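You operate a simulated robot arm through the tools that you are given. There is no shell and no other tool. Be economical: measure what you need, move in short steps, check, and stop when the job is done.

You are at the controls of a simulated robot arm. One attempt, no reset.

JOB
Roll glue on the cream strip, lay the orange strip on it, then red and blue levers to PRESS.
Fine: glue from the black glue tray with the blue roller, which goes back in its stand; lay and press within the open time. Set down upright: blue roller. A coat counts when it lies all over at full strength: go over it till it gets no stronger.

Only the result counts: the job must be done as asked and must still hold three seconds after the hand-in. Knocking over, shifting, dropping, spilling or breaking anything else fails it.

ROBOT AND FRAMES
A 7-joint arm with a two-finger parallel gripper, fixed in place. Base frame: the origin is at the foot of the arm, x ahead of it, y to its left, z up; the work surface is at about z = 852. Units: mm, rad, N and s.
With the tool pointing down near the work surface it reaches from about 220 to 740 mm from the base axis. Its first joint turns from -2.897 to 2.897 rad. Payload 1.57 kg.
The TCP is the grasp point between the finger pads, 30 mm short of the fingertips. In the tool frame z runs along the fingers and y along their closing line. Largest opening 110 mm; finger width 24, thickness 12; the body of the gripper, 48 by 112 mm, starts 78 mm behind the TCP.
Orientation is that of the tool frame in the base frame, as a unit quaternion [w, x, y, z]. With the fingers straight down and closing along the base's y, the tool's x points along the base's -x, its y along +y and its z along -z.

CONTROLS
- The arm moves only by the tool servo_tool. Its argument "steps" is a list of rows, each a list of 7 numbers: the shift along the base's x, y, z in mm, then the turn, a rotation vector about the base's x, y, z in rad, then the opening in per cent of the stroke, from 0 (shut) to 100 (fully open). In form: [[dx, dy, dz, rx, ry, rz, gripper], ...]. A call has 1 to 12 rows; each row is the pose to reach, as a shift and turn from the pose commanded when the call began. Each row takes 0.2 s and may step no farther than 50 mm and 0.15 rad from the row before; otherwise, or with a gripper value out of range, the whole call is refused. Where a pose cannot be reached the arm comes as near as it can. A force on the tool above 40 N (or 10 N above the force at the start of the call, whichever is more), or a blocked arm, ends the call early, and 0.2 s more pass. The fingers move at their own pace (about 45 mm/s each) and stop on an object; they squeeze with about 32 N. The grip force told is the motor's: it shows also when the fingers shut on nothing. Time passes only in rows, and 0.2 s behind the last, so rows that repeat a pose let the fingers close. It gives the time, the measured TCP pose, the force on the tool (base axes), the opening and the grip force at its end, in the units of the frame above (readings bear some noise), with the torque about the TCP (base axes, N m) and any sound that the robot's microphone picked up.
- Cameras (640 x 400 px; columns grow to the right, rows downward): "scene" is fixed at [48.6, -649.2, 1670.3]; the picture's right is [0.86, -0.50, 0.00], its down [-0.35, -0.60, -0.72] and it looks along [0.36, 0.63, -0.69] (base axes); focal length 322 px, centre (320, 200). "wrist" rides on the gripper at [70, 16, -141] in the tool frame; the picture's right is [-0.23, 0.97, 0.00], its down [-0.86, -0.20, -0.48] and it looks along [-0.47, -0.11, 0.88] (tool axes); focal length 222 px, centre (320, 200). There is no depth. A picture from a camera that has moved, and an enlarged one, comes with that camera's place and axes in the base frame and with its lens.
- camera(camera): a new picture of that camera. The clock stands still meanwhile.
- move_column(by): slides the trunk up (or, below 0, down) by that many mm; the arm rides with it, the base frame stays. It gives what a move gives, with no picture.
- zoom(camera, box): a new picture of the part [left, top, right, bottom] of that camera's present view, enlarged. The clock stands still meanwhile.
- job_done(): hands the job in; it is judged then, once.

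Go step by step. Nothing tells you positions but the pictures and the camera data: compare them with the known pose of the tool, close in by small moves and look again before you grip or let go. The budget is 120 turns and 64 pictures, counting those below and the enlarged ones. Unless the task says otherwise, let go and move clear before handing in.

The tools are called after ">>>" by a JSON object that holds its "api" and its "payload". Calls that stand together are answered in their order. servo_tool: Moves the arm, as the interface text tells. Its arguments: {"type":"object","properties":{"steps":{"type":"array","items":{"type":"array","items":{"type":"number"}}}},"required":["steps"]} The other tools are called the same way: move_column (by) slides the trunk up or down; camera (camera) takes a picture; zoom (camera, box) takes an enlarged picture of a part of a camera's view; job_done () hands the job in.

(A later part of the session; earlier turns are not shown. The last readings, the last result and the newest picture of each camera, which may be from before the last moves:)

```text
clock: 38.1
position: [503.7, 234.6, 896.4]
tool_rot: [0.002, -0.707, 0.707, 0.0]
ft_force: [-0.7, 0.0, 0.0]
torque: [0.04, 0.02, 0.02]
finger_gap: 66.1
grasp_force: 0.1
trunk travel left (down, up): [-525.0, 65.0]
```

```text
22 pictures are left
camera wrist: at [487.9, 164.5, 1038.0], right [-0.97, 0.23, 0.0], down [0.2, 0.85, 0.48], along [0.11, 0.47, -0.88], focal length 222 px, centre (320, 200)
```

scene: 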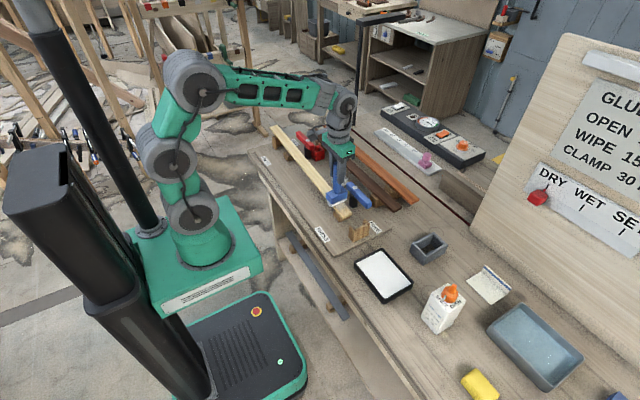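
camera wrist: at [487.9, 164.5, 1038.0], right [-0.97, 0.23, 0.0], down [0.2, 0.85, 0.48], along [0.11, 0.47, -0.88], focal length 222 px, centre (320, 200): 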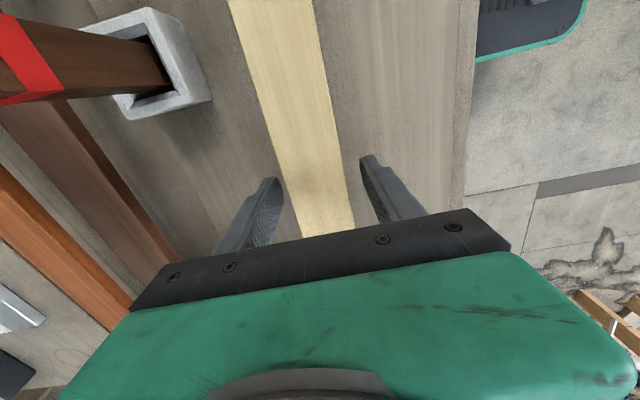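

>>> {"api": "servo_tool", "payload": {"steps": [[0, 0, 0, 0, 0, 0, 0], [0, 0, 0, 0, 0, 0, 0], [0, 0, 0, 0, 0, 0, 0], [0, 0, 0, 0, 0, 0, 0], [0, 0, 2, 0, 0, 0, 0], [0, 0, 4, 0, 0, 0, 0], [0, 0, 7, 0, 0, 0, 0], [0, 0, 10, 0, 0, 0, 0], [0, 0, 10, 0, 0, 0, 0]]}}

```text
clock: 40.1
position: [504.0, 234.0, 906.9]
tool_rot: [0.001, -0.707, 0.707, 0.0]
ft_force: [0.4, 0.1, -2.1]
torque: [-0.01, 0.02, 0.02]
finger_gap: 40.0
grasp_force: 32.0
trunk travel left (down, up): [-525.0, 65.0]
```

Now it holds (40 mm, about 2 N weight). Lifting further and looking.

>>> {"api": "servo_tool", "payload": {"steps": [[0, 0, 6, 0, 0, 0, 0], [0, 0, 14, 0, 0, 0, 0], [0, 0, 24, 0, 0, 0, 0], [0, 0, 34, 0, 0, 0, 0], [0, 0, 34, 0, 0, 0, 0]]}}

>>> {"api": "zoom", "payload": {"camera": "scene", "box": [250, 110, 390, 250]}}

```text
clock: 41.3
position: [505.5, 235.7, 940.0]
tool_rot: [-0.001, 0.707, -0.707, 0.0]
ft_force: [-0.2, 0.9, -1.3]
torque: [0.0, -0.01, 0.0]
finger_gap: 39.7
grasp_force: 32.2
trunk travel left (down, up): [-525.0, 65.0]
```

```text
2.86 times, centred on (320, 180) of scene
camera zoom: at [48.6, -649.2, 1670.3], right [0.86, -0.5, 0.0], down [-0.35, -0.6, -0.72], along [0.36, 0.63, -0.69], focal length 919 px, centre (320, 257)
```

zoom: 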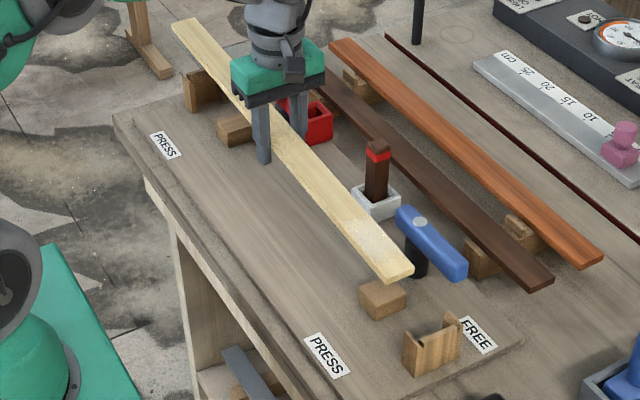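

The strip hangs with its far end a bit high. I'll raise it a little, level it about x, and shift it back 63 mm along -y.

>>> {"api": "servo_tool", "payload": {"steps": [[-1, 0, 10, -0.03, 0, 0, 0], [-1, 0, 20, -0.07, 0, 0, 0], [-1, 0, 20, -0.07, 0, 0, 0], [-2, -20, 20, -0.07, 0, 0, 0], [-2, -42, 20, -0.07, 0, 0, 0], [-2, -63, 20, -0.07, 0, 0, 0], [-2, -63, 20, -0.07, 0, 0, 0]]}}

>>> {"api": "zoom", "payload": {"camera": "scene", "box": [250, 110, 390, 250]}}

```text
clock: 42.9
position: [502.3, 170.2, 961.7]
tool_rot: [-0.023, -0.707, 0.707, -0.025]
ft_force: [-0.7, -0.3, -1.2]
torque: [-0.03, 0.01, 0.04]
finger_gap: 39.6
grasp_force: 32.1
trunk travel left (down, up): [-525.0, 65.0]
```

```text
2.86 times, centred on (320, 180) of scene
camera zoom: at [48.6, -649.2, 1670.3], right [0.86, -0.5, 0.0], down [-0.35, -0.6, -0.72], along [0.36, 0.63, -0.69], focal length 919 px, centre (320, 257)
```

zoom: 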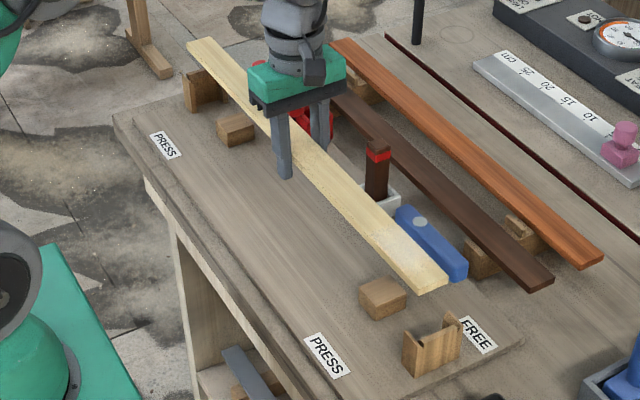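

Nearly level; the near end reads about 13 mm short of its place. Shifting further by 13 and lowering partway to look.

>>> {"api": "servo_tool", "payload": {"steps": [[0, -7, 0, -0.01, 0, 0, 0], [0, -13, -8, -0.02, 0, 0, 0], [0, -13, -20, -0.02, 0, 0, 0], [0, -13, -30, -0.02, 0, 0, 0], [0, -13, -36, -0.02, 0, 0, 0], [0, -13, -36, -0.02, 0, 0, 0]]}}

>>> {"api": "zoom", "payload": {"camera": "scene", "box": [260, 120, 380, 240]}}

```text
clock: 44.3
position: [503.3, 158.1, 924.8]
tool_rot: [-0.031, -0.706, 0.707, -0.032]
ft_force: [-0.2, 0.7, -0.7]
torque: [-0.01, -0.01, 0.03]
finger_gap: 39.8
grasp_force: 31.7
trunk travel left (down, up): [-525.0, 65.0]
```

```text
3.33 times, centred on (320, 180) of scene
camera zoom: at [48.6, -649.2, 1670.3], right [0.86, -0.5, 0.0], down [-0.35, -0.6, -0.72], along [0.36, 0.63, -0.69], focal length 1072 px, centre (320, 267)
```

zoom: 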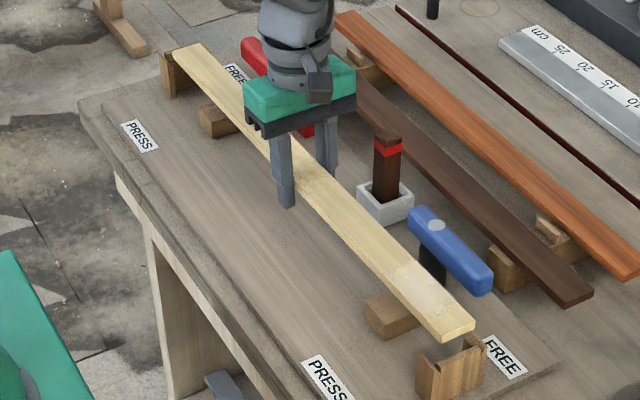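

>>> {"api": "zoom", "payload": {"camera": "scene", "box": [310, 180, 390, 250]}}

```text
5.71 times, centred on (350, 215) of scene
camera zoom: at [48.6, -649.2, 1670.3], right [0.86, -0.5, 0.0], down [-0.35, -0.6, -0.72], along [0.36, 0.63, -0.69], focal length 1837 px, centre (149, 114)
```

zoom: 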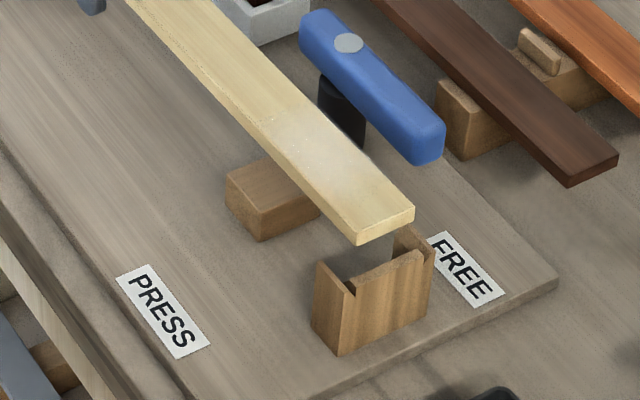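

>>> {"api": "zoom", "payload": {"camera": "scene", "box": [260, 115, 330, 175]}}

```text
6.67 times, centred on (295, 145) of scene
camera zoom: at [48.6, -649.2, 1670.3], right [0.86, -0.5, 0.0], down [-0.35, -0.6, -0.72], along [0.36, 0.63, -0.69], focal length 2143 px, centre (487, 567)
```

zoom: 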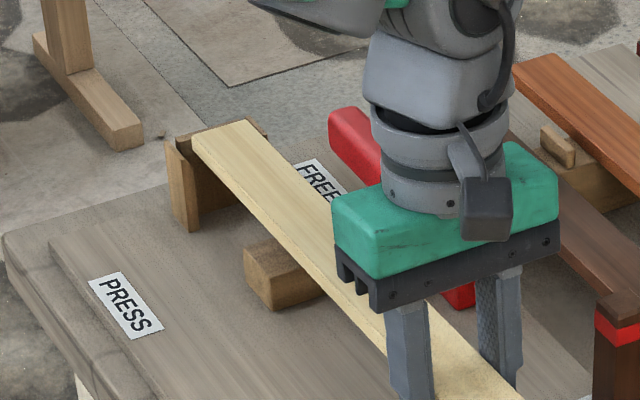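

Near end needs about -13 in x, far end about +4, so I'll turn by -0.03 rad and shift -5 in x, then lower.

>>> {"api": "servo_tool", "payload": {"steps": [[-3, -1, 0, 0, 0, -0.015, 0], [-5, -2, 0, 0, 0, -0.03, 0], [-5, -2, -6, 0, 0, -0.03, 0], [-5, -2, -12, 0, 0, -0.03, 0], [-5, -2, -17, 0, 0, -0.03, 0], [-5, -2, -17, 0, 0, -0.03, 0]]}}

>>> {"api": "zoom", "payload": {"camera": "scene", "box": [310, 180, 390, 250]}}

```text
clock: 45.7
position: [498.6, 157.1, 907.6]
tool_rot: [-0.03, -0.696, 0.717, -0.032]
ft_force: [-0.4, -0.3, -2.1]
torque: [-0.07, 0.01, 0.03]
finger_gap: 39.9
grasp_force: 31.4
trunk travel left (down, up): [-525.0, 65.0]
```

```text
5.71 times, centred on (350, 215) of scene
camera zoom: at [48.6, -649.2, 1670.3], right [0.86, -0.5, 0.0], down [-0.35, -0.6, -0.72], along [0.36, 0.63, -0.69], focal length 1837 px, centre (149, 114)
```

zoom: 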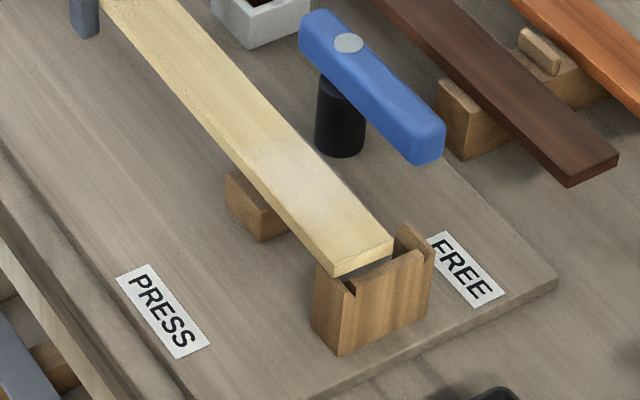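

The near end is now right over the bracket. Lowering to the supports.

>>> {"api": "servo_tool", "payload": {"steps": [[0, 0, -4, 0, 0, 0, 0], [0, 0, -7, 0, 0, 0, 0], [0, 0, -9, 0, 0, 0, 0], [0, 0, -10, 0, 0, 0, 0], [0, 0, -10, 0, 0, 0, 0]]}}

```text
clock: 46.9
position: [497.4, 156.3, 899.1]
tool_rot: [-0.03, -0.696, 0.716, -0.033]
ft_force: [1.1, -0.8, 1.8]
torque: [-0.97, 0.09, 0.31]
finger_gap: 39.6
grasp_force: 31.7
trunk travel left (down, up): [-525.0, 65.0]
```

>>> {"api": "servo_tool", "payload": {"steps": [[0, 0, -2, 0.01, 0, 0, 0], [0, 0, -4, 0.02, 0, 0, 0], [0, 0, -4, 0.02, 0, 0, 0]]}}

>>> {"api": "zoom", "payload": {"camera": "scene", "box": [260, 115, 380, 245]}}

```text
clock: 47.7
position: [497.7, 157.2, 895.3]
tool_rot: [-0.023, -0.695, 0.718, -0.025]
ft_force: [-1.7, 0.4, 13.1]
torque: [-0.76, 0.03, 0.02]
finger_gap: 40.0
grasp_force: 32.1
trunk travel left (down, up): [-525.0, 65.0]
```

```text
3.08 times, centred on (320, 180) of scene
camera zoom: at [48.6, -649.2, 1670.3], right [0.86, -0.5, 0.0], down [-0.35, -0.6, -0.72], along [0.36, 0.63, -0.69], focal length 989 px, centre (320, 262)
```

zoom: 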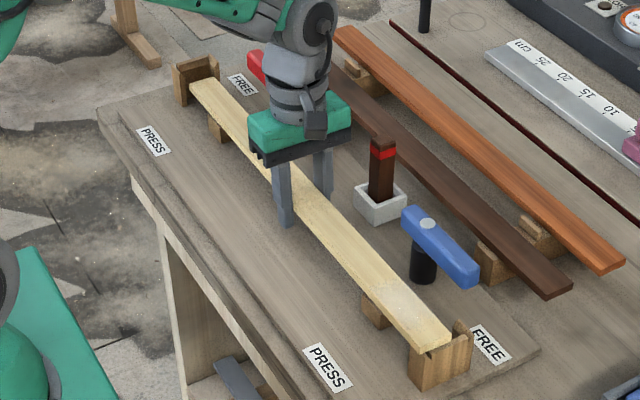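

Resting on both supports. Releasing and rising, then checking the fit.

>>> {"api": "servo_tool", "payload": {"steps": [[0, 0, 1, 0, 0, 0, 60], [0, 0, 1, 0, 0, 0, 60], [0, 0, 1, 0, 0, 0, 60], [0, 0, 30, 0, 0, 0, 60], [0, 0, 75, 0.05, 0, 0.03, 60], [0, 0, 120, 0.05, 0, 0.03, 60], [0, -45, 150, 0.05, 0, 0.03, 60], [0, -90, 170, 0.05, 0, 0.03, 60], [0, -135, 180, 0.05, 0, 0.03, 60]]}}

>>> {"api": "zoom", "payload": {"camera": "scene", "box": [310, 180, 390, 250]}}

>>> {"api": "zoom", "payload": {"camera": "scene", "box": [250, 110, 330, 180]}}

```text
refused: row 7 steps farther than a row can; nothing moved
```

```text
5.71 times, centred on (350, 215) of scene
camera zoom: at [48.6, -649.2, 1670.3], right [0.86, -0.5, 0.0], down [-0.35, -0.6, -0.72], along [0.36, 0.63, -0.69], focal length 1837 px, centre (149, 114)
```

zoom: 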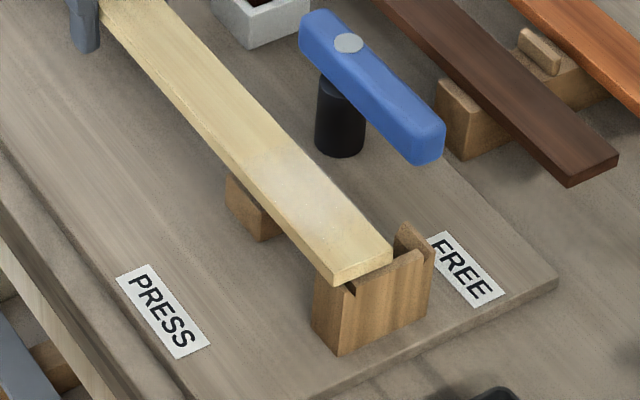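

```text
5.71 times, centred on (290, 145) of scene
camera zoom: at [48.6, -649.2, 1670.3], right [0.86, -0.5, 0.0], down [-0.35, -0.6, -0.72], along [0.36, 0.63, -0.69], focal length 1837 px, centre (491, 514)
```

zoom: 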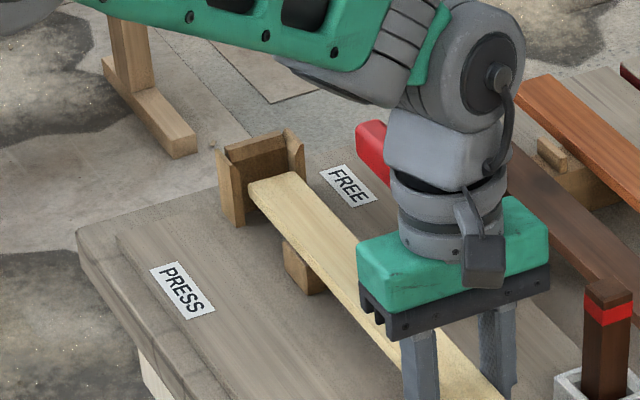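

The near end is sitting on the cheek: the strip is about 17 mm too far in -y and 9 in -x. I'll lift, correct, and level it.

>>> {"api": "servo_tool", "payload": {"steps": [[0, 0, 8, 0, 0, 0, 0], [0, 0, 20, 0.02, 0, 0, 0], [4, 8, 25, 0.04, 0, 0, 0], [9, 17, 25, 0.05, 0, 0, 0], [9, 17, 25, 0.05, 0, 0, 0]]}}

>>> {"api": "zoom", "payload": {"camera": "scene", "box": [260, 115, 380, 245]}}

```text
clock: 48.9
position: [506.2, 173.1, 919.0]
tool_rot: [-0.007, -0.696, 0.718, -0.006]
ft_force: [-0.2, 0.4, -1.7]
torque: [-0.01, -0.03, -0.01]
finger_gap: 39.7
grasp_force: 31.8
trunk travel left (down, up): [-525.0, 65.0]
```

```text
3.08 times, centred on (320, 180) of scene
camera zoom: at [48.6, -649.2, 1670.3], right [0.86, -0.5, 0.0], down [-0.35, -0.6, -0.72], along [0.36, 0.63, -0.69], focal length 989 px, centre (320, 262)
```

zoom: 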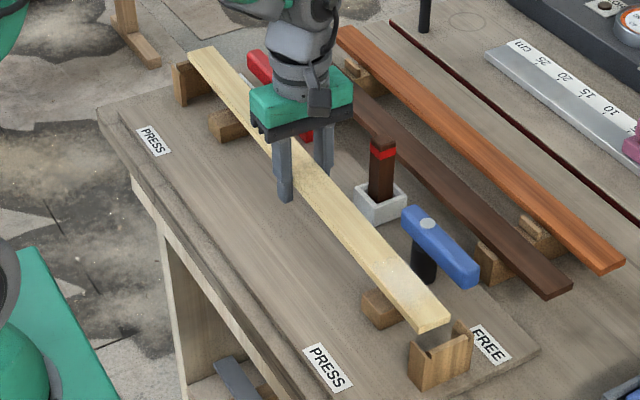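

Both ends now line up with their original spots, about 25–30 mm above. Levelling slightly and lowering.

>>> {"api": "servo_tool", "payload": {"steps": [[0, 0, 0, -0.01, 0, 0.01, 0], [0, 0, -6, -0.02, 0, 0.01, 0], [0, 0, -11, -0.02, 0, 0.01, 0], [0, 0, -15, -0.02, 0, 0.01, 0], [0, 0, -18, -0.02, 0, 0.01, 0], [0, 0, -18, -0.02, 0, 0.01, 0]]}}

>>> {"api": "servo_tool", "payload": {"steps": [[0, 0, -2, 0, 0, 0, 0], [0, 0, -4, 0, 0, 0, 0], [0, 0, -4, 0, 0, 0, 0]]}}

```text
clock: 50.3
position: [507.6, 173.9, 900.4]
tool_rot: [-0.013, -0.7, 0.714, -0.014]
ft_force: [-1.6, -1.6, 1.2]
torque: [0.73, -0.03, 0.54]
finger_gap: 39.7
grasp_force: 32.0
trunk travel left (down, up): [-525.0, 65.0]
```

```text
clock: 51.1
position: [507.1, 172.6, 896.6]
tool_rot: [-0.012, -0.7, 0.714, -0.014]
ft_force: [-1.8, -1.2, 0.6]
torque: [0.89, -0.04, 0.42]
finger_gap: 39.7
grasp_force: 31.6
trunk travel left (down, up): [-525.0, 65.0]
```

There's a sideways contact somewhere; taking a look before pressing on.

>>> {"api": "zoom", "payload": {"camera": "scene", "box": [260, 115, 380, 245]}}

```text
3.08 times, centred on (320, 180) of scene
camera zoom: at [48.6, -649.2, 1670.3], right [0.86, -0.5, 0.0], down [-0.35, -0.6, -0.72], along [0.36, 0.63, -0.69], focal length 989 px, centre (320, 262)
```

zoom: 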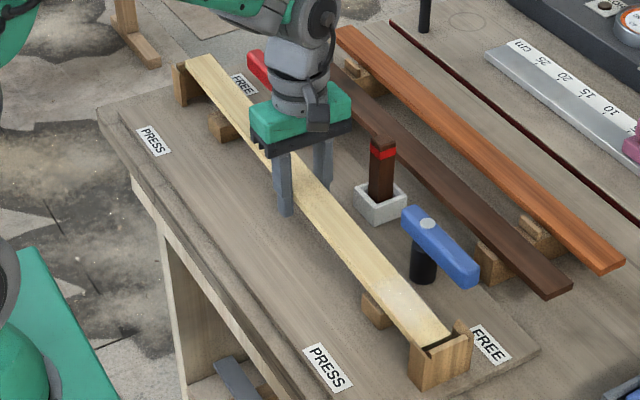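

The near end is seated; the far end rides on its right cheek. Lifting slightly, swinging the far end about 7 mm to -x, and lowering.

>>> {"api": "servo_tool", "payload": {"steps": [[0, 0, 5, 0, 0, 0, 0], [-3, 0, 7, 0, 0, 0.014, 0], [-3, 0, 7, 0, 0, 0.014, 0], [-3, 0, 2, -0.01, 0, 0.014, 0], [-3, 0, -3, -0.02, 0, 0.014, 0], [-3, 0, -5, -0.03, 0, 0.014, 0], [-3, 0, -5, -0.03, 0, 0.014, 0]]}}

```text
clock: 52.7
position: [503.6, 173.3, 893.2]
tool_rot: [-0.024, -0.704, 0.709, -0.025]
ft_force: [-0.2, -6.0, -0.4]
torque: [0.78, 0.04, 0.32]
finger_gap: 39.6
grasp_force: 31.8
trunk travel left (down, up): [-525.0, 65.0]
```

Now the far back wall pushes in -y; the strip needs to go about 6 mm toward -y.

>>> {"api": "servo_tool", "payload": {"steps": [[0, 0, 8, 0, 0, 0, 0], [0, -3, 10, 0, 0, 0, 0], [-1, -6, 10, 0, 0, 0.004, 0], [-1, -6, 5, 0, 0, 0.004, 0], [-1, -6, 0, 0, 0, 0.004, 0], [-1, -6, -2, 0, 0, 0.004, 0], [-1, -6, -2, 0, 0, 0.004, 0]]}}

>>> {"api": "zoom", "payload": {"camera": "scene", "box": [260, 115, 380, 245]}}

```text
clock: 54.3
position: [501.6, 167.4, 891.4]
tool_rot: [-0.023, -0.706, 0.707, -0.025]
ft_force: [-0.2, 0.2, -1.5]
torque: [-0.04, 0.0, 0.01]
finger_gap: 39.7
grasp_force: 31.7
trunk travel left (down, up): [-525.0, 65.0]
```

```text
3.08 times, centred on (320, 180) of scene
camera zoom: at [48.6, -649.2, 1670.3], right [0.86, -0.5, 0.0], down [-0.35, -0.6, -0.72], along [0.36, 0.63, -0.69], focal length 989 px, centre (320, 262)
```

zoom: 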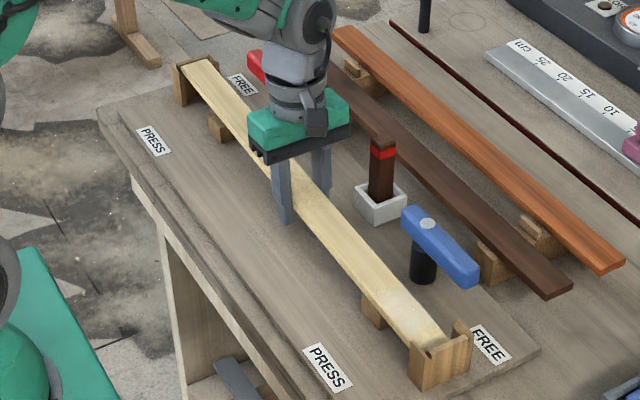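

No contact forces now; both ends look inside the brackets. Lowering further to the supports.

>>> {"api": "servo_tool", "payload": {"steps": [[0, 0, -2, 0, 0, 0, 0], [0, 0, -4, 0, 0, 0, 0], [0, 0, -6, 0, 0, 0, 0], [0, 0, -6, 0, 0, 0, 0]]}}

```text
clock: 55.3
position: [502.5, 168.2, 885.0]
tool_rot: [-0.023, -0.706, 0.707, -0.026]
ft_force: [-0.2, 0.9, 3.0]
torque: [-0.96, 0.0, -0.07]
finger_gap: 39.6
grasp_force: 31.3
trunk travel left (down, up): [-525.0, 65.0]
```

Near support touched; bringing the far end down.

>>> {"api": "servo_tool", "payload": {"steps": [[0, 0, -1, -0.01, 0, 0, 0], [0, 0, -2, -0.02, 0, 0, 0], [0, 0, -4, -0.03, 0, 0, 0], [0, 0, -4, -0.03, 0, 0, 0]]}}

```text
clock: 56.3
position: [503.6, 167.7, 883.3]
tool_rot: [-0.032, -0.705, 0.707, -0.037]
ft_force: [-3.1, 1.5, 22.7]
torque: [0.81, 0.63, 0.14]
finger_gap: 39.8
grasp_force: 31.7
trunk travel left (down, up): [-525.0, 65.0]
```

Firm contact. Easing up 2 mm, opening and rising to inspect with the wrist camera.

>>> {"api": "servo_tool", "payload": {"steps": [[0, 0, 2, 0, 0, 0, 0], [0, 0, 2, 0, 0, 0, 45], [0, 0, 2, 0, 0, 0, 60], [0, 0, 2, 0, 0, 0, 60], [0, 0, 30, 0.03, 0, 0, 60], [0, 0, 75, 0.06, 0, 0, 60], [0, -10, 120, 0.07, 0, 0, 60], [0, -25, 165, 0.07, 0, 0, 60], [0, -40, 210, 0.07, 0, 0, 60]]}}

>>> {"api": "zoom", "payload": {"camera": "scene", "box": [250, 110, 390, 250]}}

```text
clock: 58.3
position: [503.0, 125.5, 1091.4]
tool_rot: [-0.01, -0.706, 0.708, -0.01]
ft_force: [-0.2, -0.1, -0.4]
torque: [0.02, 0.0, -0.01]
finger_gap: 66.1
grasp_force: 0.0
trunk travel left (down, up): [-525.0, 65.0]
```

```text
2.86 times, centred on (320, 180) of scene
camera zoom: at [48.6, -649.2, 1670.3], right [0.86, -0.5, 0.0], down [-0.35, -0.6, -0.72], along [0.36, 0.63, -0.69], focal length 919 px, centre (320, 257)
```

zoom: 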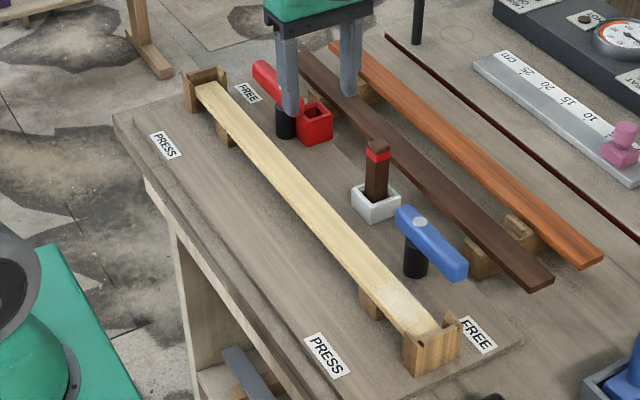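

The cream strip is back in its brackets, flat, like at the start. Now I return for the roller: first level the tool, then swing over.

>>> {"api": "servo_tool", "payload": {"steps": [[0, -20, 0, 0.03, 0, 0, 60], [0, -40, 0, 0.03, 0, 0, 60]]}}

>>> {"api": "servo_tool", "payload": {"steps": [[13, -30, 0, 0, 0, -0.131, 60], [26, -61, 0, 0, 0, -0.262, 60], [39, -91, 0, 0, 0, -0.393, 60], [52, -122, 0, 0, 0, -0.524, 60], [65, -152, 0, 0, 0, -0.654, 60], [78, -183, -2, 0, 0, -0.785, 60], [91, -213, -5, 0, 0, -0.915, 60], [104, -244, -10, 0, 0, -1.046, 60], [117, -274, -14, 0, 0, -1.177, 60], [130, -305, -18, 0, 0, -1.308, 60], [143, -335, -18, 0, 0, -1.439, 60], [156, -365, -18, 0, 0, -1.569, 60]]}}

```text
clock: 58.9
position: [503.3, 87.1, 1090.9]
tool_rot: [0.001, -0.707, 0.707, 0.0]
ft_force: [0.7, -1.0, 0.5]
torque: [-0.01, 0.04, 0.01]
finger_gap: 65.9
grasp_force: 0.1
trunk travel left (down, up): [-525.0, 65.0]
```

```text
clock: 61.5
position: [659.4, -278.5, 1073.5]
tool_rot: [0.001, 0.001, 1.0, -0.001]
ft_force: [-0.3, 0.5, 0.9]
torque: [0.03, 0.0, 0.02]
finger_gap: 66.0
grasp_force: 0.1
trunk travel left (down, up): [-525.0, 65.0]
```

>>> {"api": "servo_tool", "payload": {"steps": [[0, -1, -40, 0, 0, 0, 60], [0, -1, -75, 0, 0, 0, 60], [0, -1, -98, 0, 0, 0, 60], [0, -1, -98, 0, 0, 0, 60], [0, -1, -98, 0, 0, 0, 0], [0, -1, -98, 0, 0, 0, 0], [0, -1, -98, 0, 0, 0, 0], [0, -1, -98, 0, 0, 0, 0]]}}

>>> {"api": "servo_tool", "payload": {"steps": [[0, 0, 20, 0, 0, 0, 0], [0, 0, 45, 0, 0, 0, 0], [0, 0, 75, 0, 0, 0, 0], [-20, 0, 90, 0, 0, 0, 0], [-65, 0, 95, 0, 0, 0, 0], [-110, 0, 95, 0, 0, 0, 0], [-150, 0, 95, 0, 0, 0, 0], [-187, 0, 95, 0, 0, 0, 0], [-187, 0, 55, 0, 0, 0, 0], [-187, 0, 25, 0, 0, 0, 0], [-187, 0, 15, 0, 0, 0, 0], [-187, 0, 15, 0, 0, 0, 0]]}}

```text
clock: 63.3
position: [659.8, -278.2, 973.0]
tool_rot: [0.001, 0.001, 1.0, -0.001]
ft_force: [-1.0, -0.4, -0.3]
torque: [-0.21, -0.01, -0.07]
finger_gap: 28.4
grasp_force: 29.5
trunk travel left (down, up): [-525.0, 65.0]
```

```text
clock: 65.9
position: [472.5, -277.2, 989.6]
tool_rot: [0.001, 0.0, 1.0, -0.001]
ft_force: [0.2, 0.5, -1.4]
torque: [-0.01, -0.01, 0.01]
finger_gap: 28.0
grasp_force: 31.8
trunk travel left (down, up): [-525.0, 65.0]
```

Over the tray; lowering to light contact and rolling again.

>>> {"api": "servo_tool", "payload": {"steps": [[0, 0, -3, 0, 0, 0, 0], [0, 0, -5, 0, 0, 0, 0], [0, 0, -6, 0, 0, 0, 0], [0, 0, -6, 0, 0, 0, 0]]}}

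```text
clock: 66.9
position: [472.4, -278.8, 984.2]
tool_rot: [0.0, 0.0, 1.0, -0.001]
ft_force: [0.9, 1.4, -1.0]
torque: [0.01, 0.01, -0.04]
finger_gap: 28.3
grasp_force: 32.7
trunk travel left (down, up): [-525.0, 65.0]
```

>>> {"api": "servo_tool", "payload": {"steps": [[0, 0, -1, 0, 0, 0, 0], [0, 0, -2, 0, 0, 0, 0], [0, 0, -3, 0, 0, 0, 0], [0, 0, -3, 0, 0, 0, 0]]}}

```text
clock: 67.9
position: [472.3, -277.3, 979.6]
tool_rot: [0.0, 0.0, 1.0, -0.001]
ft_force: [-0.3, -0.4, -1.8]
torque: [0.02, -0.04, -0.04]
finger_gap: 28.4
grasp_force: 31.8
trunk travel left (down, up): [-525.0, 65.0]
```

>>> {"api": "servo_tool", "payload": {"steps": [[0, 0, -1, 0, 0, 0, 0], [0, 0, -2, 0, 0, 0, 0], [0, 0, -3, 0, 0, 0, 0], [0, 0, -4, 0, 0, 0, 0], [0, 0, -4, 0, 0, 0, 0]]}}

```text
clock: 69.1
position: [471.3, -279.1, 977.8]
tool_rot: [0.003, 0.001, 1.0, -0.001]
ft_force: [-0.9, -1.5, 17.3]
torque: [-0.29, 0.47, 0.01]
finger_gap: 28.4
grasp_force: 32.0
trunk travel left (down, up): [-525.0, 65.0]
```

Contact near z=978.5. Easing up 2 mm and rolling.

>>> {"api": "servo_tool", "payload": {"steps": [[0, 0, 2, 0, 0, 0, 0], [0, 18, 2, 0, 0, 0, 0], [0, 36, 2, 0, 0, 0, 0], [0, 18, 2, 0, 0, 0, 0], [0, 0, 2, 0, 0, 0, 0], [0, -18, 2, 0, 0, 0, 0], [0, -36, 2, 0, 0, 0, 0], [0, -18, 2, 0, 0, 0, 0], [0, 0, 2, 0, 0, 0, 0], [0, 18, 2, 0, 0, 0, 0], [0, 36, 2, 0, 0, 0, 0], [0, 0, 2, 0, 0, 0, 0]]}}

```text
clock: 71.7
position: [471.6, -279.4, 978.4]
tool_rot: [0.001, 0.0, 1.0, 0.0]
ft_force: [0.5, -1.4, -0.2]
torque: [-0.03, 0.06, 0.01]
finger_gap: 28.4
grasp_force: 31.6
trunk travel left (down, up): [-525.0, 65.0]
```

Wet again. Carrying it above the strip's middle (y≈170).

>>> {"api": "servo_tool", "payload": {"steps": [[0, 0, 30, 0, 0, 0, 0], [0, 0, 75, 0, 0, 0, 0], [5, 40, 100, 0, 0, 0, 0], [12, 85, 112, 0, 0, 0, 0], [20, 130, 112, 0, 0, 0, 0], [27, 175, 112, 0, 0, 0, 0], [29, 220, 112, 0, 0, 0, 0], [29, 265, 112, 0, 0, 0, 0], [29, 310, 112, 0, 0, 0, 0], [29, 355, 112, 0, 0, 0, 0], [29, 400, 112, 0, 0, 0, 0], [29, 448, 100, 0, 0, 0, 0]]}}

>>> {"api": "servo_tool", "payload": {"steps": [[0, 0, -25, 0, 0, 0, 0], [0, 0, -45, 0, 0, 0, 0], [0, 0, -53, 0, 0, 0, 0], [0, 0, -56, 0, 0, 0, 0], [0, 0, -58, 0, 0, 0, 0], [0, 0, -58, 0, 0, 0, 0]]}}

```text
clock: 74.3
position: [499.6, 168.3, 1079.0]
tool_rot: [0.0, 0.0, 1.0, -0.001]
ft_force: [0.0, 0.5, -1.4]
torque: [-0.05, -0.02, 0.04]
finger_gap: 28.3
grasp_force: 31.8
trunk travel left (down, up): [-525.0, 65.0]
```

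```text
clock: 75.7
position: [501.3, 168.6, 1022.1]
tool_rot: [0.002, 0.0, 1.0, 0.0]
ft_force: [2.7, 3.1, 24.8]
torque: [0.62, -0.17, -0.12]
finger_gap: 28.5
grasp_force: 32.5
trunk travel left (down, up): [-525.0, 65.0]
```

Contact (25 N, too strong); easing up and rolling toward the far end.

>>> {"api": "servo_tool", "payload": {"steps": [[-1, 0, 1.5, 0, 0, 0, 0], [-1, 15, 1.5, 0, 0, 0, 0], [-1, 45, 1.5, 0, 0, 0, 0], [-1, 80, 1.5, 0, 0, 0, 0], [-1, 80, 1.5, 0, 0, 0, 0]]}}

```text
clock: 76.9
position: [499.2, 249.3, 1021.1]
tool_rot: [-0.002, 0.0, 1.0, 0.0]
ft_force: [0.2, 1.0, -1.8]
torque: [0.04, 0.02, -0.03]
finger_gap: 27.8
grasp_force: 31.7
trunk travel left (down, up): [-525.0, 65.0]
```

>>> {"api": "servo_tool", "payload": {"steps": [[0, 0, -1, 0, 0, 0, 0], [0, 0, -2, 0, 0, 0, 0], [0, 0, -3, 0, 0, 0, 0], [0, 0, -3, 0, 0, 0, 0]]}}

```text
clock: 77.9
position: [499.3, 249.3, 1020.4]
tool_rot: [0.001, 0.0, 1.0, 0.0]
ft_force: [-1.1, 0.4, 7.2]
torque: [0.28, 0.36, -0.04]
finger_gap: 27.9
grasp_force: 31.9
trunk travel left (down, up): [-525.0, 65.0]
```

Light contact (about 9 N). Rolling from here to the far end and back.

>>> {"api": "servo_tool", "payload": {"steps": [[0, 15, 0, 0, 0, 0, 0], [0, 45, 0, 0, 0, 0, 0], [0, 80, 0, 0, 0, 0, 0], [0, 115, 0, 0, 0, 0, 0], [0, 150, 0, 0, 0, 0, 0], [0, 180, 0, 0, 0, 0, 0], [0, 180, 0, 0, 0, 0, 0]]}}

```text
clock: 79.5
position: [497.4, 431.3, 1020.5]
tool_rot: [0.002, -0.001, 1.0, 0.0]
ft_force: [1.5, -2.2, 10.6]
torque: [-0.52, -0.11, 0.03]
finger_gap: 27.8
grasp_force: 31.9
trunk travel left (down, up): [-525.0, 65.0]
```

Rolling well. Now back toward the near end.

>>> {"api": "servo_tool", "payload": {"steps": [[0, -15, 0, 0, 0, 0, 0], [0, -50, 0, 0, 0, 0, 0], [0, -90, 0, 0, 0, 0, 0], [0, -130, 0, 0, 0, 0, 0], [0, -170, 0, 0, 0, 0, 0], [0, -210, 0, 0, 0, 0, 0], [0, -250, 0, 0, 0, 0, 0], [0, -290, 0, 0, 0, 0, 0], [0, -330, 0, 0, 0, 0, 0], [0, -370, 0, 0, 0, 0, 0], [0, -410, 0, 0, 0, 0, 0], [0, -440, 0, 0, 0, 0, 0]]}}

>>> {"api": "zoom", "payload": {"camera": "scene", "box": [250, 110, 390, 250]}}

```text
clock: 82.1
position: [498.0, -10.8, 1017.7]
tool_rot: [0.0, 0.001, 1.0, -0.001]
ft_force: [-0.7, 3.7, 16.7]
torque: [0.42, 0.02, 0.03]
finger_gap: 27.3
grasp_force: 31.7
trunk travel left (down, up): [-525.0, 65.0]
```

```text
2.86 times, centred on (320, 180) of scene
camera zoom: at [48.6, -649.2, 1670.3], right [0.86, -0.5, 0.0], down [-0.35, -0.6, -0.72], along [0.36, 0.63, -0.69], focal length 919 px, centre (320, 257)
```

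zoom: 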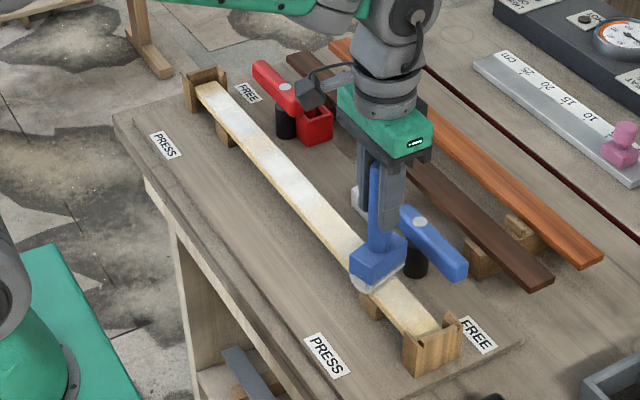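

Coat is appearing and the strip stays put. On to the near end with lighter pressure, then back up.

>>> {"api": "servo_tool", "payload": {"steps": [[0, -15, 1, 0, 0, 0, 0], [0, -40, 1.5, 0, 0, 0, 0], [0, -65, 2, 0, 0, 0, 0], [0, -78, 2, 0, 0, 0, 0], [0, -78, 2, 0, 0, 0, 0]]}}

```text
clock: 83.3
position: [499.7, -86.4, 1018.2]
tool_rot: [0.0, 0.0, 1.0, -0.001]
ft_force: [5.1, 21.9, 0.7]
torque: [2.36, -0.41, -0.45]
finger_gap: 29.1
grasp_force: 32.4
trunk travel left (down, up): [-525.0, 65.0]
```

The head touches the near bracket cheeks; backing off and rolling toward far again.

>>> {"api": "servo_tool", "payload": {"steps": [[0, 5, 0, 0, 0, 0, 0], [0, 8, 0, 0, 0, 0, 0], [0, 8, 0, 0, 0, 0, 0]]}}

>>> {"api": "zoom", "payload": {"camera": "scene", "box": [310, 180, 390, 250]}}

```text
clock: 84.1
position: [499.0, -80.1, 1019.1]
tool_rot: [0.0, 0.0, 1.0, -0.001]
ft_force: [0.2, 0.4, -1.2]
torque: [-0.03, -0.03, 0.0]
finger_gap: 27.4
grasp_force: 32.1
trunk travel left (down, up): [-525.0, 65.0]
```

```text
5.71 times, centred on (350, 215) of scene
camera zoom: at [48.6, -649.2, 1670.3], right [0.86, -0.5, 0.0], down [-0.35, -0.6, -0.72], along [0.36, 0.63, -0.69], focal length 1837 px, centre (149, 114)
```

zoom: 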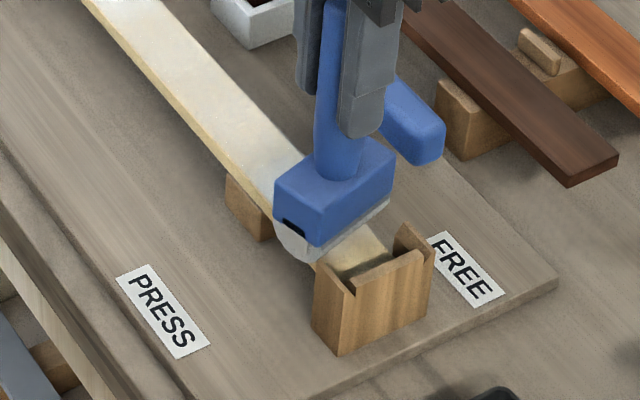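

>>> {"api": "servo_tool", "payload": {"steps": [[0, 0, -1.5, 0, 0, 0, 0], [0, 25, -2, 0, 0, 0, 0], [0, 60, -2.5, 0, 0, 0, 0], [0, 100, -2.5, 0, 0, 0, 0], [0, 140, -2.5, 0, 0, 0, 0], [0, 180, -2.5, 0, 0, 0, 0], [0, 220, -2.5, 0, 0, 0, 0], [0, 260, -2.5, 0, 0, 0, 0], [0, 300, -2.5, 0, 0, 0, 0], [0, 340, -2.5, 0, 0, 0, 0], [0, 380, -2.5, 0, 0, 0, 0], [0, 420, -2.5, 0, 0, 0, 0]]}}

>>> {"api": "servo_tool", "payload": {"steps": [[0, 30, 0, 0, 0, 0, 0], [0, 60, 0, 0, 0, 0, 0], [0, 80, 0, 0, 0, 0, 0], [0, 91, 0.5, 0, 0, 0, 0], [0, 91, 0.5, 0, 0, 0, 0]]}}

```text
clock: 86.7
position: [501.3, 340.7, 1018.5]
tool_rot: [0.0, 0.0, 1.0, -0.001]
ft_force: [0.4, 0.0, -0.9]
torque: [-0.02, 0.06, 0.02]
finger_gap: 27.7
grasp_force: 32.2
trunk travel left (down, up): [-525.0, 65.0]
```

```text
clock: 87.9
position: [499.4, 431.4, 1018.6]
tool_rot: [0.0, 0.001, 1.0, -0.001]
ft_force: [1.2, -0.5, -1.0]
torque: [0.03, 0.02, -0.02]
finger_gap: 27.4
grasp_force: 32.2
trunk travel left (down, up): [-525.0, 65.0]
```

Contact was too light on that pass; lowering 2 mm and rolling back along.

>>> {"api": "servo_tool", "payload": {"steps": [[0, 0, -2, 0, 0, 0, 0], [0, 0, -2, 0, 0, 0, 0]]}}

>>> {"api": "servo_tool", "payload": {"steps": [[0, -40, 0, 0, 0, 0, 0], [0, -80, 0, 0, 0, 0, 0], [0, -120, 0, 0, 0, 0, 0], [0, -160, 0, 0, 0, 0, 0], [0, -200, 0, 0, 0, 0, 0], [0, -240, 0, 0, 0, 0, 0], [0, -280, 0, 0, 0, 0, 0], [0, -320, 0, 0, 0, 0, 0], [0, -360, 0, 0, 0, 0, 0], [0, -400, 0, 0, 0, 0, 0], [0, -440, 0, 0, 0, 0, 0], [0, -440, 0, 0, 0, 0, 0]]}}

```text
clock: 88.5
position: [500.3, 430.8, 1018.3]
tool_rot: [0.002, -0.001, 1.0, 0.0]
ft_force: [-0.5, -0.2, 3.1]
torque: [0.03, -0.06, -0.03]
finger_gap: 27.4
grasp_force: 32.5
trunk travel left (down, up): [-525.0, 65.0]
```

```text
clock: 91.1
position: [498.9, -8.9, 1017.6]
tool_rot: [0.0, 0.001, 1.0, 0.0]
ft_force: [-0.7, 5.3, 20.3]
torque: [0.57, -0.07, -0.05]
finger_gap: 27.4
grasp_force: 31.9
trunk travel left (down, up): [-525.0, 65.0]
```

Continuing to the near end gently.

>>> {"api": "servo_tool", "payload": {"steps": [[0, -15, 1, 0, 0, 0, 0], [0, -45, 1.2, 0, 0, 0, 0], [0, -70, 1.2, 0, 0, 0, 0], [0, -70, 1.2, 0, 0, 0, 0]]}}

>>> {"api": "servo_tool", "payload": {"steps": [[0, 0, 20, 0, 0, 0, 0], [0, 0, 65, 0, 0, 0, 0], [-5, -40, 70, 0, 0, 0, 0], [-12, -85, 70, 0, 0, 0, 0], [-20, -130, 70, 0, 0, 0, 0], [-26, -175, 50, 0, 0, 0, 0], [-26, -199, 10, 0, 0, 0, 0], [-26, -199, -25, 0, 0, 0, 0], [-26, -199, -35, 0, 0, 0, 0], [-26, -199, -35, 0, 0, 0, 0]]}}

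```text
clock: 92.1
position: [497.8, -79.0, 1017.5]
tool_rot: [0.0, 0.001, 1.0, -0.001]
ft_force: [-0.9, 3.1, 7.6]
torque: [0.4, -0.06, 0.07]
finger_gap: 27.3
grasp_force: 31.5
trunk travel left (down, up): [-525.0, 65.0]
```

```text
clock: 94.3
position: [475.2, -277.6, 982.3]
tool_rot: [0.0, 0.0, 1.0, 0.0]
ft_force: [-1.0, -1.0, -1.3]
torque: [0.0, 0.06, -0.02]
finger_gap: 27.4
grasp_force: 32.2
trunk travel left (down, up): [-525.0, 65.0]
```

Over the tray again; lowering to contact.

>>> {"api": "servo_tool", "payload": {"steps": [[0, 0, -4, 0, 0, 0, 0], [0, 0, -7, 0, 0, 0, 0], [0, 0, -9, 0, 0, 0, 0], [0, 0, -10, 0, 0, 0, 0], [0, 0, -10, 0, 0, 0, 0]]}}

```text
clock: 95.5
position: [473.1, -278.6, 973.3]
tool_rot: [0.0, 0.0, 1.0, -0.001]
ft_force: [-0.1, -0.8, -1.7]
torque: [0.0, 0.01, -0.02]
finger_gap: 27.1
grasp_force: 31.9
trunk travel left (down, up): [-525.0, 65.0]
```

>>> {"api": "servo_tool", "payload": {"steps": [[0, 0, -1, 0, 0, 0, 0], [0, 0, -2, 0, 0, 0, 0], [0, 0, -3, 0, 0, 0, 0], [0, 0, -3, 0, 0, 0, 0]]}}

```text
clock: 96.5
position: [474.3, -277.9, 970.0]
tool_rot: [0.0, 0.0, 1.0, -0.001]
ft_force: [0.1, 0.5, -0.9]
torque: [-0.02, -0.03, -0.01]
finger_gap: 27.5
grasp_force: 31.4
trunk travel left (down, up): [-525.0, 65.0]
```

>>> {"api": "servo_tool", "payload": {"steps": [[0, 0, -1, 0, 0, 0, 0], [0, 0, -2, 0, 0, 0, 0], [0, 0, -2, 0, 0, 0, 0]]}}

```text
clock: 97.3
position: [473.5, -277.1, 970.2]
tool_rot: [0.002, -0.001, 1.0, -0.002]
ft_force: [-1.2, 2.0, 14.8]
torque: [0.16, 0.39, -0.02]
finger_gap: 27.3
grasp_force: 31.8
trunk travel left (down, up): [-525.0, 65.0]
```

>>> {"api": "servo_tool", "payload": {"steps": [[0, 0, 1, 0, 0, 0, 0], [0, 18, 1, 0, 0, 0, 0], [0, 36, 1, 0, 0, 0, 0], [0, 18, 1, 0, 0, 0, 0], [0, 0, 1, 0, 0, 0, 0], [0, -18, 1, 0, 0, 0, 0], [0, -36, 1, 0, 0, 0, 0], [0, -18, 1, 0, 0, 0, 0], [0, 0, 1, 0, 0, 0, 0], [0, 18, 1, 0, 0, 0, 0], [0, 36, 1, 0, 0, 0, 0], [0, 0, 1, 0, 0, 0, 0]]}}

>>> {"api": "servo_tool", "payload": {"steps": [[0, 0, 30, 0, 0, 0, 0], [0, 0, 75, 0, 0, 0, 0], [5, 40, 100, 0, 0, 0, 0], [12, 85, 112, 0, 0, 0, 0], [20, 130, 112, 0, 0, 0, 0], [25, 165, 112, 0, 0, 0, 0], [25, 202, 90, 0, 0, 0, 0], [25, 202, 60, 0, 0, 0, 0], [25, 202, 50, 0, 0, 0, 0], [25, 202, 48, 0, 0, 0, 0], [25, 202, 48, 0, 0, 0, 0]]}}

```text
clock: 99.9
position: [473.4, -278.1, 969.6]
tool_rot: [0.001, 0.0, 1.0, -0.001]
ft_force: [2.3, -1.9, 7.1]
torque: [-0.26, -0.26, 0.03]
finger_gap: 27.3
grasp_force: 32.1
trunk travel left (down, up): [-525.0, 65.0]
```

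```text
clock: 102.3
position: [499.0, -76.0, 1017.7]
tool_rot: [0.002, -0.001, 1.0, 0.0]
ft_force: [-1.1, 0.9, 8.4]
torque: [0.13, 0.17, -0.03]
finger_gap: 27.2
grasp_force: 31.8
trunk travel left (down, up): [-525.0, 65.0]
```

Contact near the near end. Rolling the fresh coat all the way to the far end.

>>> {"api": "servo_tool", "payload": {"steps": [[0, 25, 0, 0, 0, 0, 0], [0, 60, 0, 0, 0, 0, 0], [0, 100, -0.3, 0, 0, 0, 0], [0, 140, -0.5, 0, 0, 0, 0], [0, 180, -0.7, 0, 0, 0, 0], [0, 220, -0.9, 0, 0, 0, 0], [0, 260, -1.1, 0, 0, 0, 0], [0, 300, -1.3, 0, 0, 0, 0], [0, 340, -1.5, 0, 0, 0, 0], [0, 380, -1.5, 0, 0, 0, 0], [0, 420, -1.5, 0, 0, 0, 0], [0, 460, -1.5, 0, 0, 0, 0]]}}

>>> {"api": "servo_tool", "payload": {"steps": [[0, 30, 0, 0, 0, 0, 0], [0, 48, 0.3, 0, 0, 0, 0], [0, 48, 0.3, 0, 0, 0, 0]]}}

```text
clock: 104.9
position: [497.2, 383.5, 1016.1]
tool_rot: [0.001, -0.001, 1.0, 0.0]
ft_force: [1.2, -0.4, 11.5]
torque: [0.05, -0.34, -0.09]
finger_gap: 27.4
grasp_force: 32.2
trunk travel left (down, up): [-525.0, 65.0]
```

```text
clock: 105.7
position: [499.2, 430.7, 1014.7]
tool_rot: [0.001, 0.0, 1.0, 0.0]
ft_force: [-1.2, -3.5, 10.7]
torque: [-0.57, 0.06, -0.05]
finger_gap: 27.5
grasp_force: 32.0
trunk travel left (down, up): [-525.0, 65.0]
```

>>> {"api": "servo_tool", "payload": {"steps": [[0, -40, 0, 0, 0, 0, 0], [0, -80, 0, 0, 0, 0, 0], [0, -120, 0, 0, 0, 0, 0], [0, -160, 0.2, 0, 0, 0, 0], [0, -200, 0.3, 0, 0, 0, 0], [0, -240, 0.4, 0, 0, 0, 0], [0, -280, 0.6, 0, 0, 0, 0], [0, -320, 0.8, 0, 0, 0, 0], [0, -360, 1, 0, 0, 0, 0], [0, -400, 1, 0, 0, 0, 0], [0, -440, 1, 0, 0, 0, 0], [0, -440, 1, 0, 0, 0, 0]]}}

>>> {"api": "servo_tool", "payload": {"steps": [[0, -25, 0.5, 0, 0, 0, 0], [0, -55, 0.8, 0, 0, 0, 0], [0, -71, 0.8, 0, 0, 0, 0], [0, -71, 0.8, 0, 0, 0, 0], [0, -40, 0.8, 0, 0, 0, 0], [0, -5, 30, 0, 0, 0, 0], [0, 40, 50, 0, 0, 0, 0], [0, 80, 60, 0, 0, 0, 0], [-40, 80, 75, 0, 0, 0, 0], [-85, 80, 80, 0, 0, 0, 0]]}}

>>> {"api": "zoom", "payload": {"camera": "scene", "box": [260, 115, 380, 245]}}

```text
clock: 108.3
position: [497.8, -7.7, 1016.7]
tool_rot: [0.001, 0.0, 1.0, -0.001]
ft_force: [-0.8, -0.2, -1.6]
torque: [0.04, 0.0, 0.03]
finger_gap: 27.3
grasp_force: 31.8
trunk travel left (down, up): [-525.0, 65.0]
```

```text
clock: 110.5
position: [411.9, 71.2, 1096.1]
tool_rot: [0.001, 0.0, 1.0, -0.002]
ft_force: [-0.8, -0.3, -2.1]
torque: [0.01, 0.0, -0.01]
finger_gap: 27.4
grasp_force: 32.1
trunk travel left (down, up): [-525.0, 65.0]
```

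```text
3.08 times, centred on (320, 180) of scene
camera zoom: at [48.6, -649.2, 1670.3], right [0.86, -0.5, 0.0], down [-0.35, -0.6, -0.72], along [0.36, 0.63, -0.69], focal length 989 px, centre (320, 262)
```

zoom: 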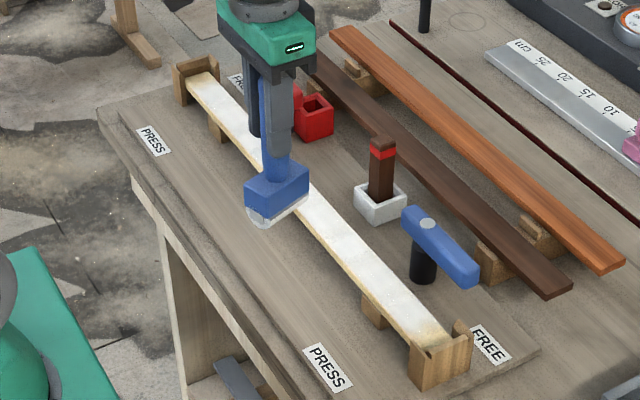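

The coat is strong in the middle, weaker toward the ends. I'll re-dip, then work the ends with the roller turned 90° so it fits between the cheeks.

>>> {"api": "servo_tool", "payload": {"steps": [[10, -40, 0, 0, 0, 0, 0], [20, -85, 0, 0, 0, 0, 0], [30, -130, 0, 0, 0, 0, 0], [40, -175, 0, 0, 0, 0, 0], [50, -220, 0, 0, 0, 0, 0], [60, -265, 0, 0, 0, 0, 0], [61, -310, 0, 0, 0, 0, 0], [61, -349, -20, 0, 0, 0, 0], [61, -349, -65, 0, 0, 0, 0], [61, -349, -105, 0, 0, 0, 0], [61, -349, -122, 0, 0, 0, 0], [61, -349, -124, 0, 0, 0, 0]]}}

>>> {"api": "servo_tool", "payload": {"steps": [[0, 0, -1.5, 0, 0, 0, 0], [0, 0, -3, 0, 0, 0, 0], [0, 0, -3, 0, 0, 0, 0]]}}

```text
clock: 113.1
position: [476.0, -277.2, 973.1]
tool_rot: [0.001, 0.0, 1.0, -0.001]
ft_force: [0.6, 0.8, -1.1]
torque: [-0.01, -0.01, -0.03]
finger_gap: 27.6
grasp_force: 32.0
trunk travel left (down, up): [-525.0, 65.0]
```

```text
clock: 113.9
position: [474.1, -277.4, 970.0]
tool_rot: [0.002, 0.0, 1.0, -0.001]
ft_force: [0.1, -0.2, -1.7]
torque: [0.01, 0.02, 0.01]
finger_gap: 27.1
grasp_force: 31.7
trunk travel left (down, up): [-525.0, 65.0]
```

>>> {"api": "servo_tool", "payload": {"steps": [[0, 0, -1, 0, 0, 0, 0], [0, 0, -2, 0, 0, 0, 0], [0, 0, -2, 0, 0, 0, 0]]}}

```text
clock: 114.7
position: [474.4, -276.9, 968.0]
tool_rot: [0.0, 0.0, 1.0, -0.002]
ft_force: [0.1, -0.6, -2.0]
torque: [-0.01, 0.0, -0.01]
finger_gap: 27.5
grasp_force: 32.0
trunk travel left (down, up): [-525.0, 65.0]
```

>>> {"api": "servo_tool", "payload": {"steps": [[0, 0, -1, 0, 0, 0, 0], [0, 0, -2, 0, 0, 0, 0], [0, 0, -2.5, 0, 0, 0, 0], [0, 0, -2.5, 0, 0, 0, 0]]}}

```text
clock: 115.7
position: [474.7, -277.1, 967.0]
tool_rot: [0.003, 0.0, 1.0, -0.002]
ft_force: [-1.5, 2.3, 18.4]
torque: [0.29, 0.12, 0.03]
finger_gap: 27.3
grasp_force: 32.1
trunk travel left (down, up): [-525.0, 65.0]
```

>>> {"api": "servo_tool", "payload": {"steps": [[0, 0, 1, 0, 0, 0, 0], [0, 18, 1, 0, 0, 0, 0], [0, 36, 1, 0, 0, 0, 0], [0, 18, 1, 0, 0, 0, 0], [0, 0, 1, 0, 0, 0, 0], [0, -18, 1, 0, 0, 0, 0], [0, -36, 1, 0, 0, 0, 0], [0, -18, 1, 0, 0, 0, 0], [0, 0, 1, 0, 0, 0, 0], [0, 18, 1, 0, 0, 0, 0], [0, 36, 1, 0, 0, 0, 0], [0, 0, 1, 0, 0, 0, 0]]}}

>>> {"api": "servo_tool", "payload": {"steps": [[0, 0, 35, 0, 0, 0, 0], [0, 0, 80, 0, 0, 0.13, 0], [3, 20, 100, 0, 0, 0.27, 0], [6, 45, 100, 0, 0, 0.41, 0], [9, 70, 100, 0, 0, 0.55, 0], [12, 95, 100, 0, 0, 0.69, 0], [15, 120, 100, 0, 0, 0.83, 0], [18, 145, 100, 0, 0, 0.97, 0], [21, 165, 100, 0, 0, 1.12, 0], [24, 185, 100, 0, 0, 1.27, 0], [27, 200, 100, 0, 0, 1.42, 0], [28, 209, 90, 0, 0, 1.571, 0]]}}

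>>> {"api": "camera", "payload": {"camera": "wrist"}}

```text
clock: 118.3
position: [473.9, -277.2, 965.8]
tool_rot: [0.002, 0.0, 1.0, -0.001]
ft_force: [2.6, 2.1, 19.1]
torque: [0.26, -0.37, 0.2]
finger_gap: 27.6
grasp_force: 31.8
trunk travel left (down, up): [-525.0, 65.0]
```

```text
refused: row 12 steps farther than a row can; nothing moved
```

```text
5 pictures are left
camera wrist: at [404.4, -260.0, 1107.3], right [0.23, 0.97, 0.0], down [0.85, -0.2, 0.48], along [0.47, -0.11, -0.88], focal length 222 px, centre (320, 200)
```

wrist: 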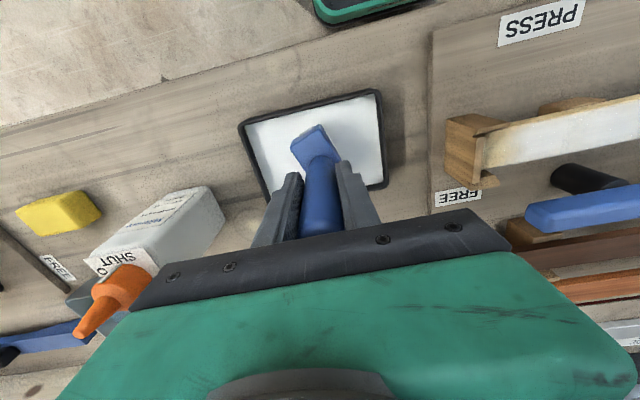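

The roller has yawed about 0.3 rad in the grip, noted. I'll check the near end coat closely from here.

>>> {"api": "zoom", "payload": {"camera": "wrist", "box": [430, 70, 640, 210]}}

```text
2.86 times, centred on (535, 140) of wrist
camera zoom: at [404.4, -260.0, 1107.3], right [0.23, 0.97, 0.0], down [0.85, -0.2, 0.48], along [0.47, -0.11, -0.88], focal length 635 px, centre (-294, 371)
```

zoom: 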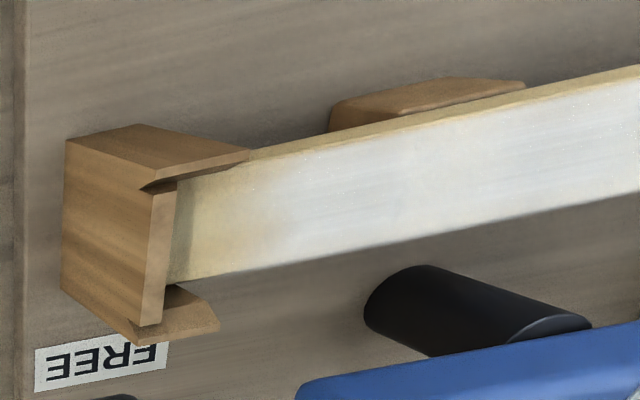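

The last ~25 mm is under-coated. I'll go there with the roller axis turned along y (tool turn 1.26 rad, allowing for the in-hand yaw).

>>> {"api": "servo_tool", "payload": {"steps": [[0, 0, 35, 0, 0, 0, 0], [0, 0, 80, 0, 0, 0.06, 0], [3, 20, 105, 0, 0, 0.19, 0], [6, 45, 105, 0, 0, 0.32, 0], [9, 70, 105, 0, 0, 0.45, 0], [12, 95, 105, 0, 0, 0.58, 0], [15, 120, 105, 0, 0, 0.71, 0], [18, 145, 105, 0, 0, 0.84, 0], [21, 165, 105, 0, 0, 0.98, 0], [24, 185, 105, 0, 0, 1.12, 0], [29, 209, 85, 0, 0, 1.26, 0], [29, 209, 60, 0, 0, 1.26, 0]]}}

>>> {"api": "servo_tool", "payload": {"steps": [[0, 0, -4, 0, 0, 0, 0], [0, 0, -7, 0, 0, 0, 0], [0, 0, -9, 0, 0, 0, 0], [0, 0, -9, 0, 0, 0, 0]]}}

```text
clock: 120.9
position: [503.3, -67.9, 1026.9]
tool_rot: [0.001, -0.589, 0.808, 0.0]
ft_force: [0.5, 0.0, -0.8]
torque: [0.0, -0.01, 0.01]
finger_gap: 27.4
grasp_force: 32.4
trunk travel left (down, up): [-525.0, 65.0]
```

```text
clock: 121.9
position: [502.8, -68.9, 1016.4]
tool_rot: [0.001, -0.588, 0.809, -0.001]
ft_force: [0.8, -0.5, -1.8]
torque: [0.0, 0.0, 0.0]
finger_gap: 27.2
grasp_force: 31.4
trunk travel left (down, up): [-525.0, 65.0]
```

>>> {"api": "servo_tool", "payload": {"steps": [[0, 0, -1, 0, 0, 0, 0], [0, 0, -2, 0, 0, 0, 0], [0, 0, -3, 0, 0, 0, 0], [0, 0, -3, 0, 0, 0, 0]]}}

```text
clock: 122.9
position: [502.9, -68.0, 1014.5]
tool_rot: [0.0, -0.589, 0.808, 0.0]
ft_force: [0.5, -0.9, 1.7]
torque: [0.01, 0.07, 0.04]
finger_gap: 27.0
grasp_force: 31.7
trunk travel left (down, up): [-525.0, 65.0]
```

Light contact. Sliding gently toward the end.

>>> {"api": "servo_tool", "payload": {"steps": [[0, -4, -0.5, 0, 0, 0, 0], [0, -8, -0.5, 0, 0, 0, 0], [0, -12, -0.5, 0, 0, 0, 0], [0, -12, -0.5, 0, 0, 0, 0]]}}

```text
clock: 123.9
position: [502.9, -79.3, 1014.5]
tool_rot: [0.001, -0.589, 0.808, -0.001]
ft_force: [0.8, 4.5, 10.5]
torque: [0.92, -0.02, 0.01]
finger_gap: 27.1
grasp_force: 32.0
trunk travel left (down, up): [-525.0, 65.0]
```

>>> {"api": "servo_tool", "payload": {"steps": [[0, -3, 0.8, 0, 0, 0, 0], [0, -6, 0.8, 0, 0, 0, 0], [0, -6, 0.8, 0, 0, 0, 0]]}}

```text
clock: 124.7
position: [502.7, -86.8, 1013.8]
tool_rot: [0.0, -0.589, 0.808, -0.001]
ft_force: [-1.4, 4.4, 10.2]
torque: [0.93, 0.06, 0.07]
finger_gap: 27.3
grasp_force: 32.5
trunk travel left (down, up): [-525.0, 65.0]
```

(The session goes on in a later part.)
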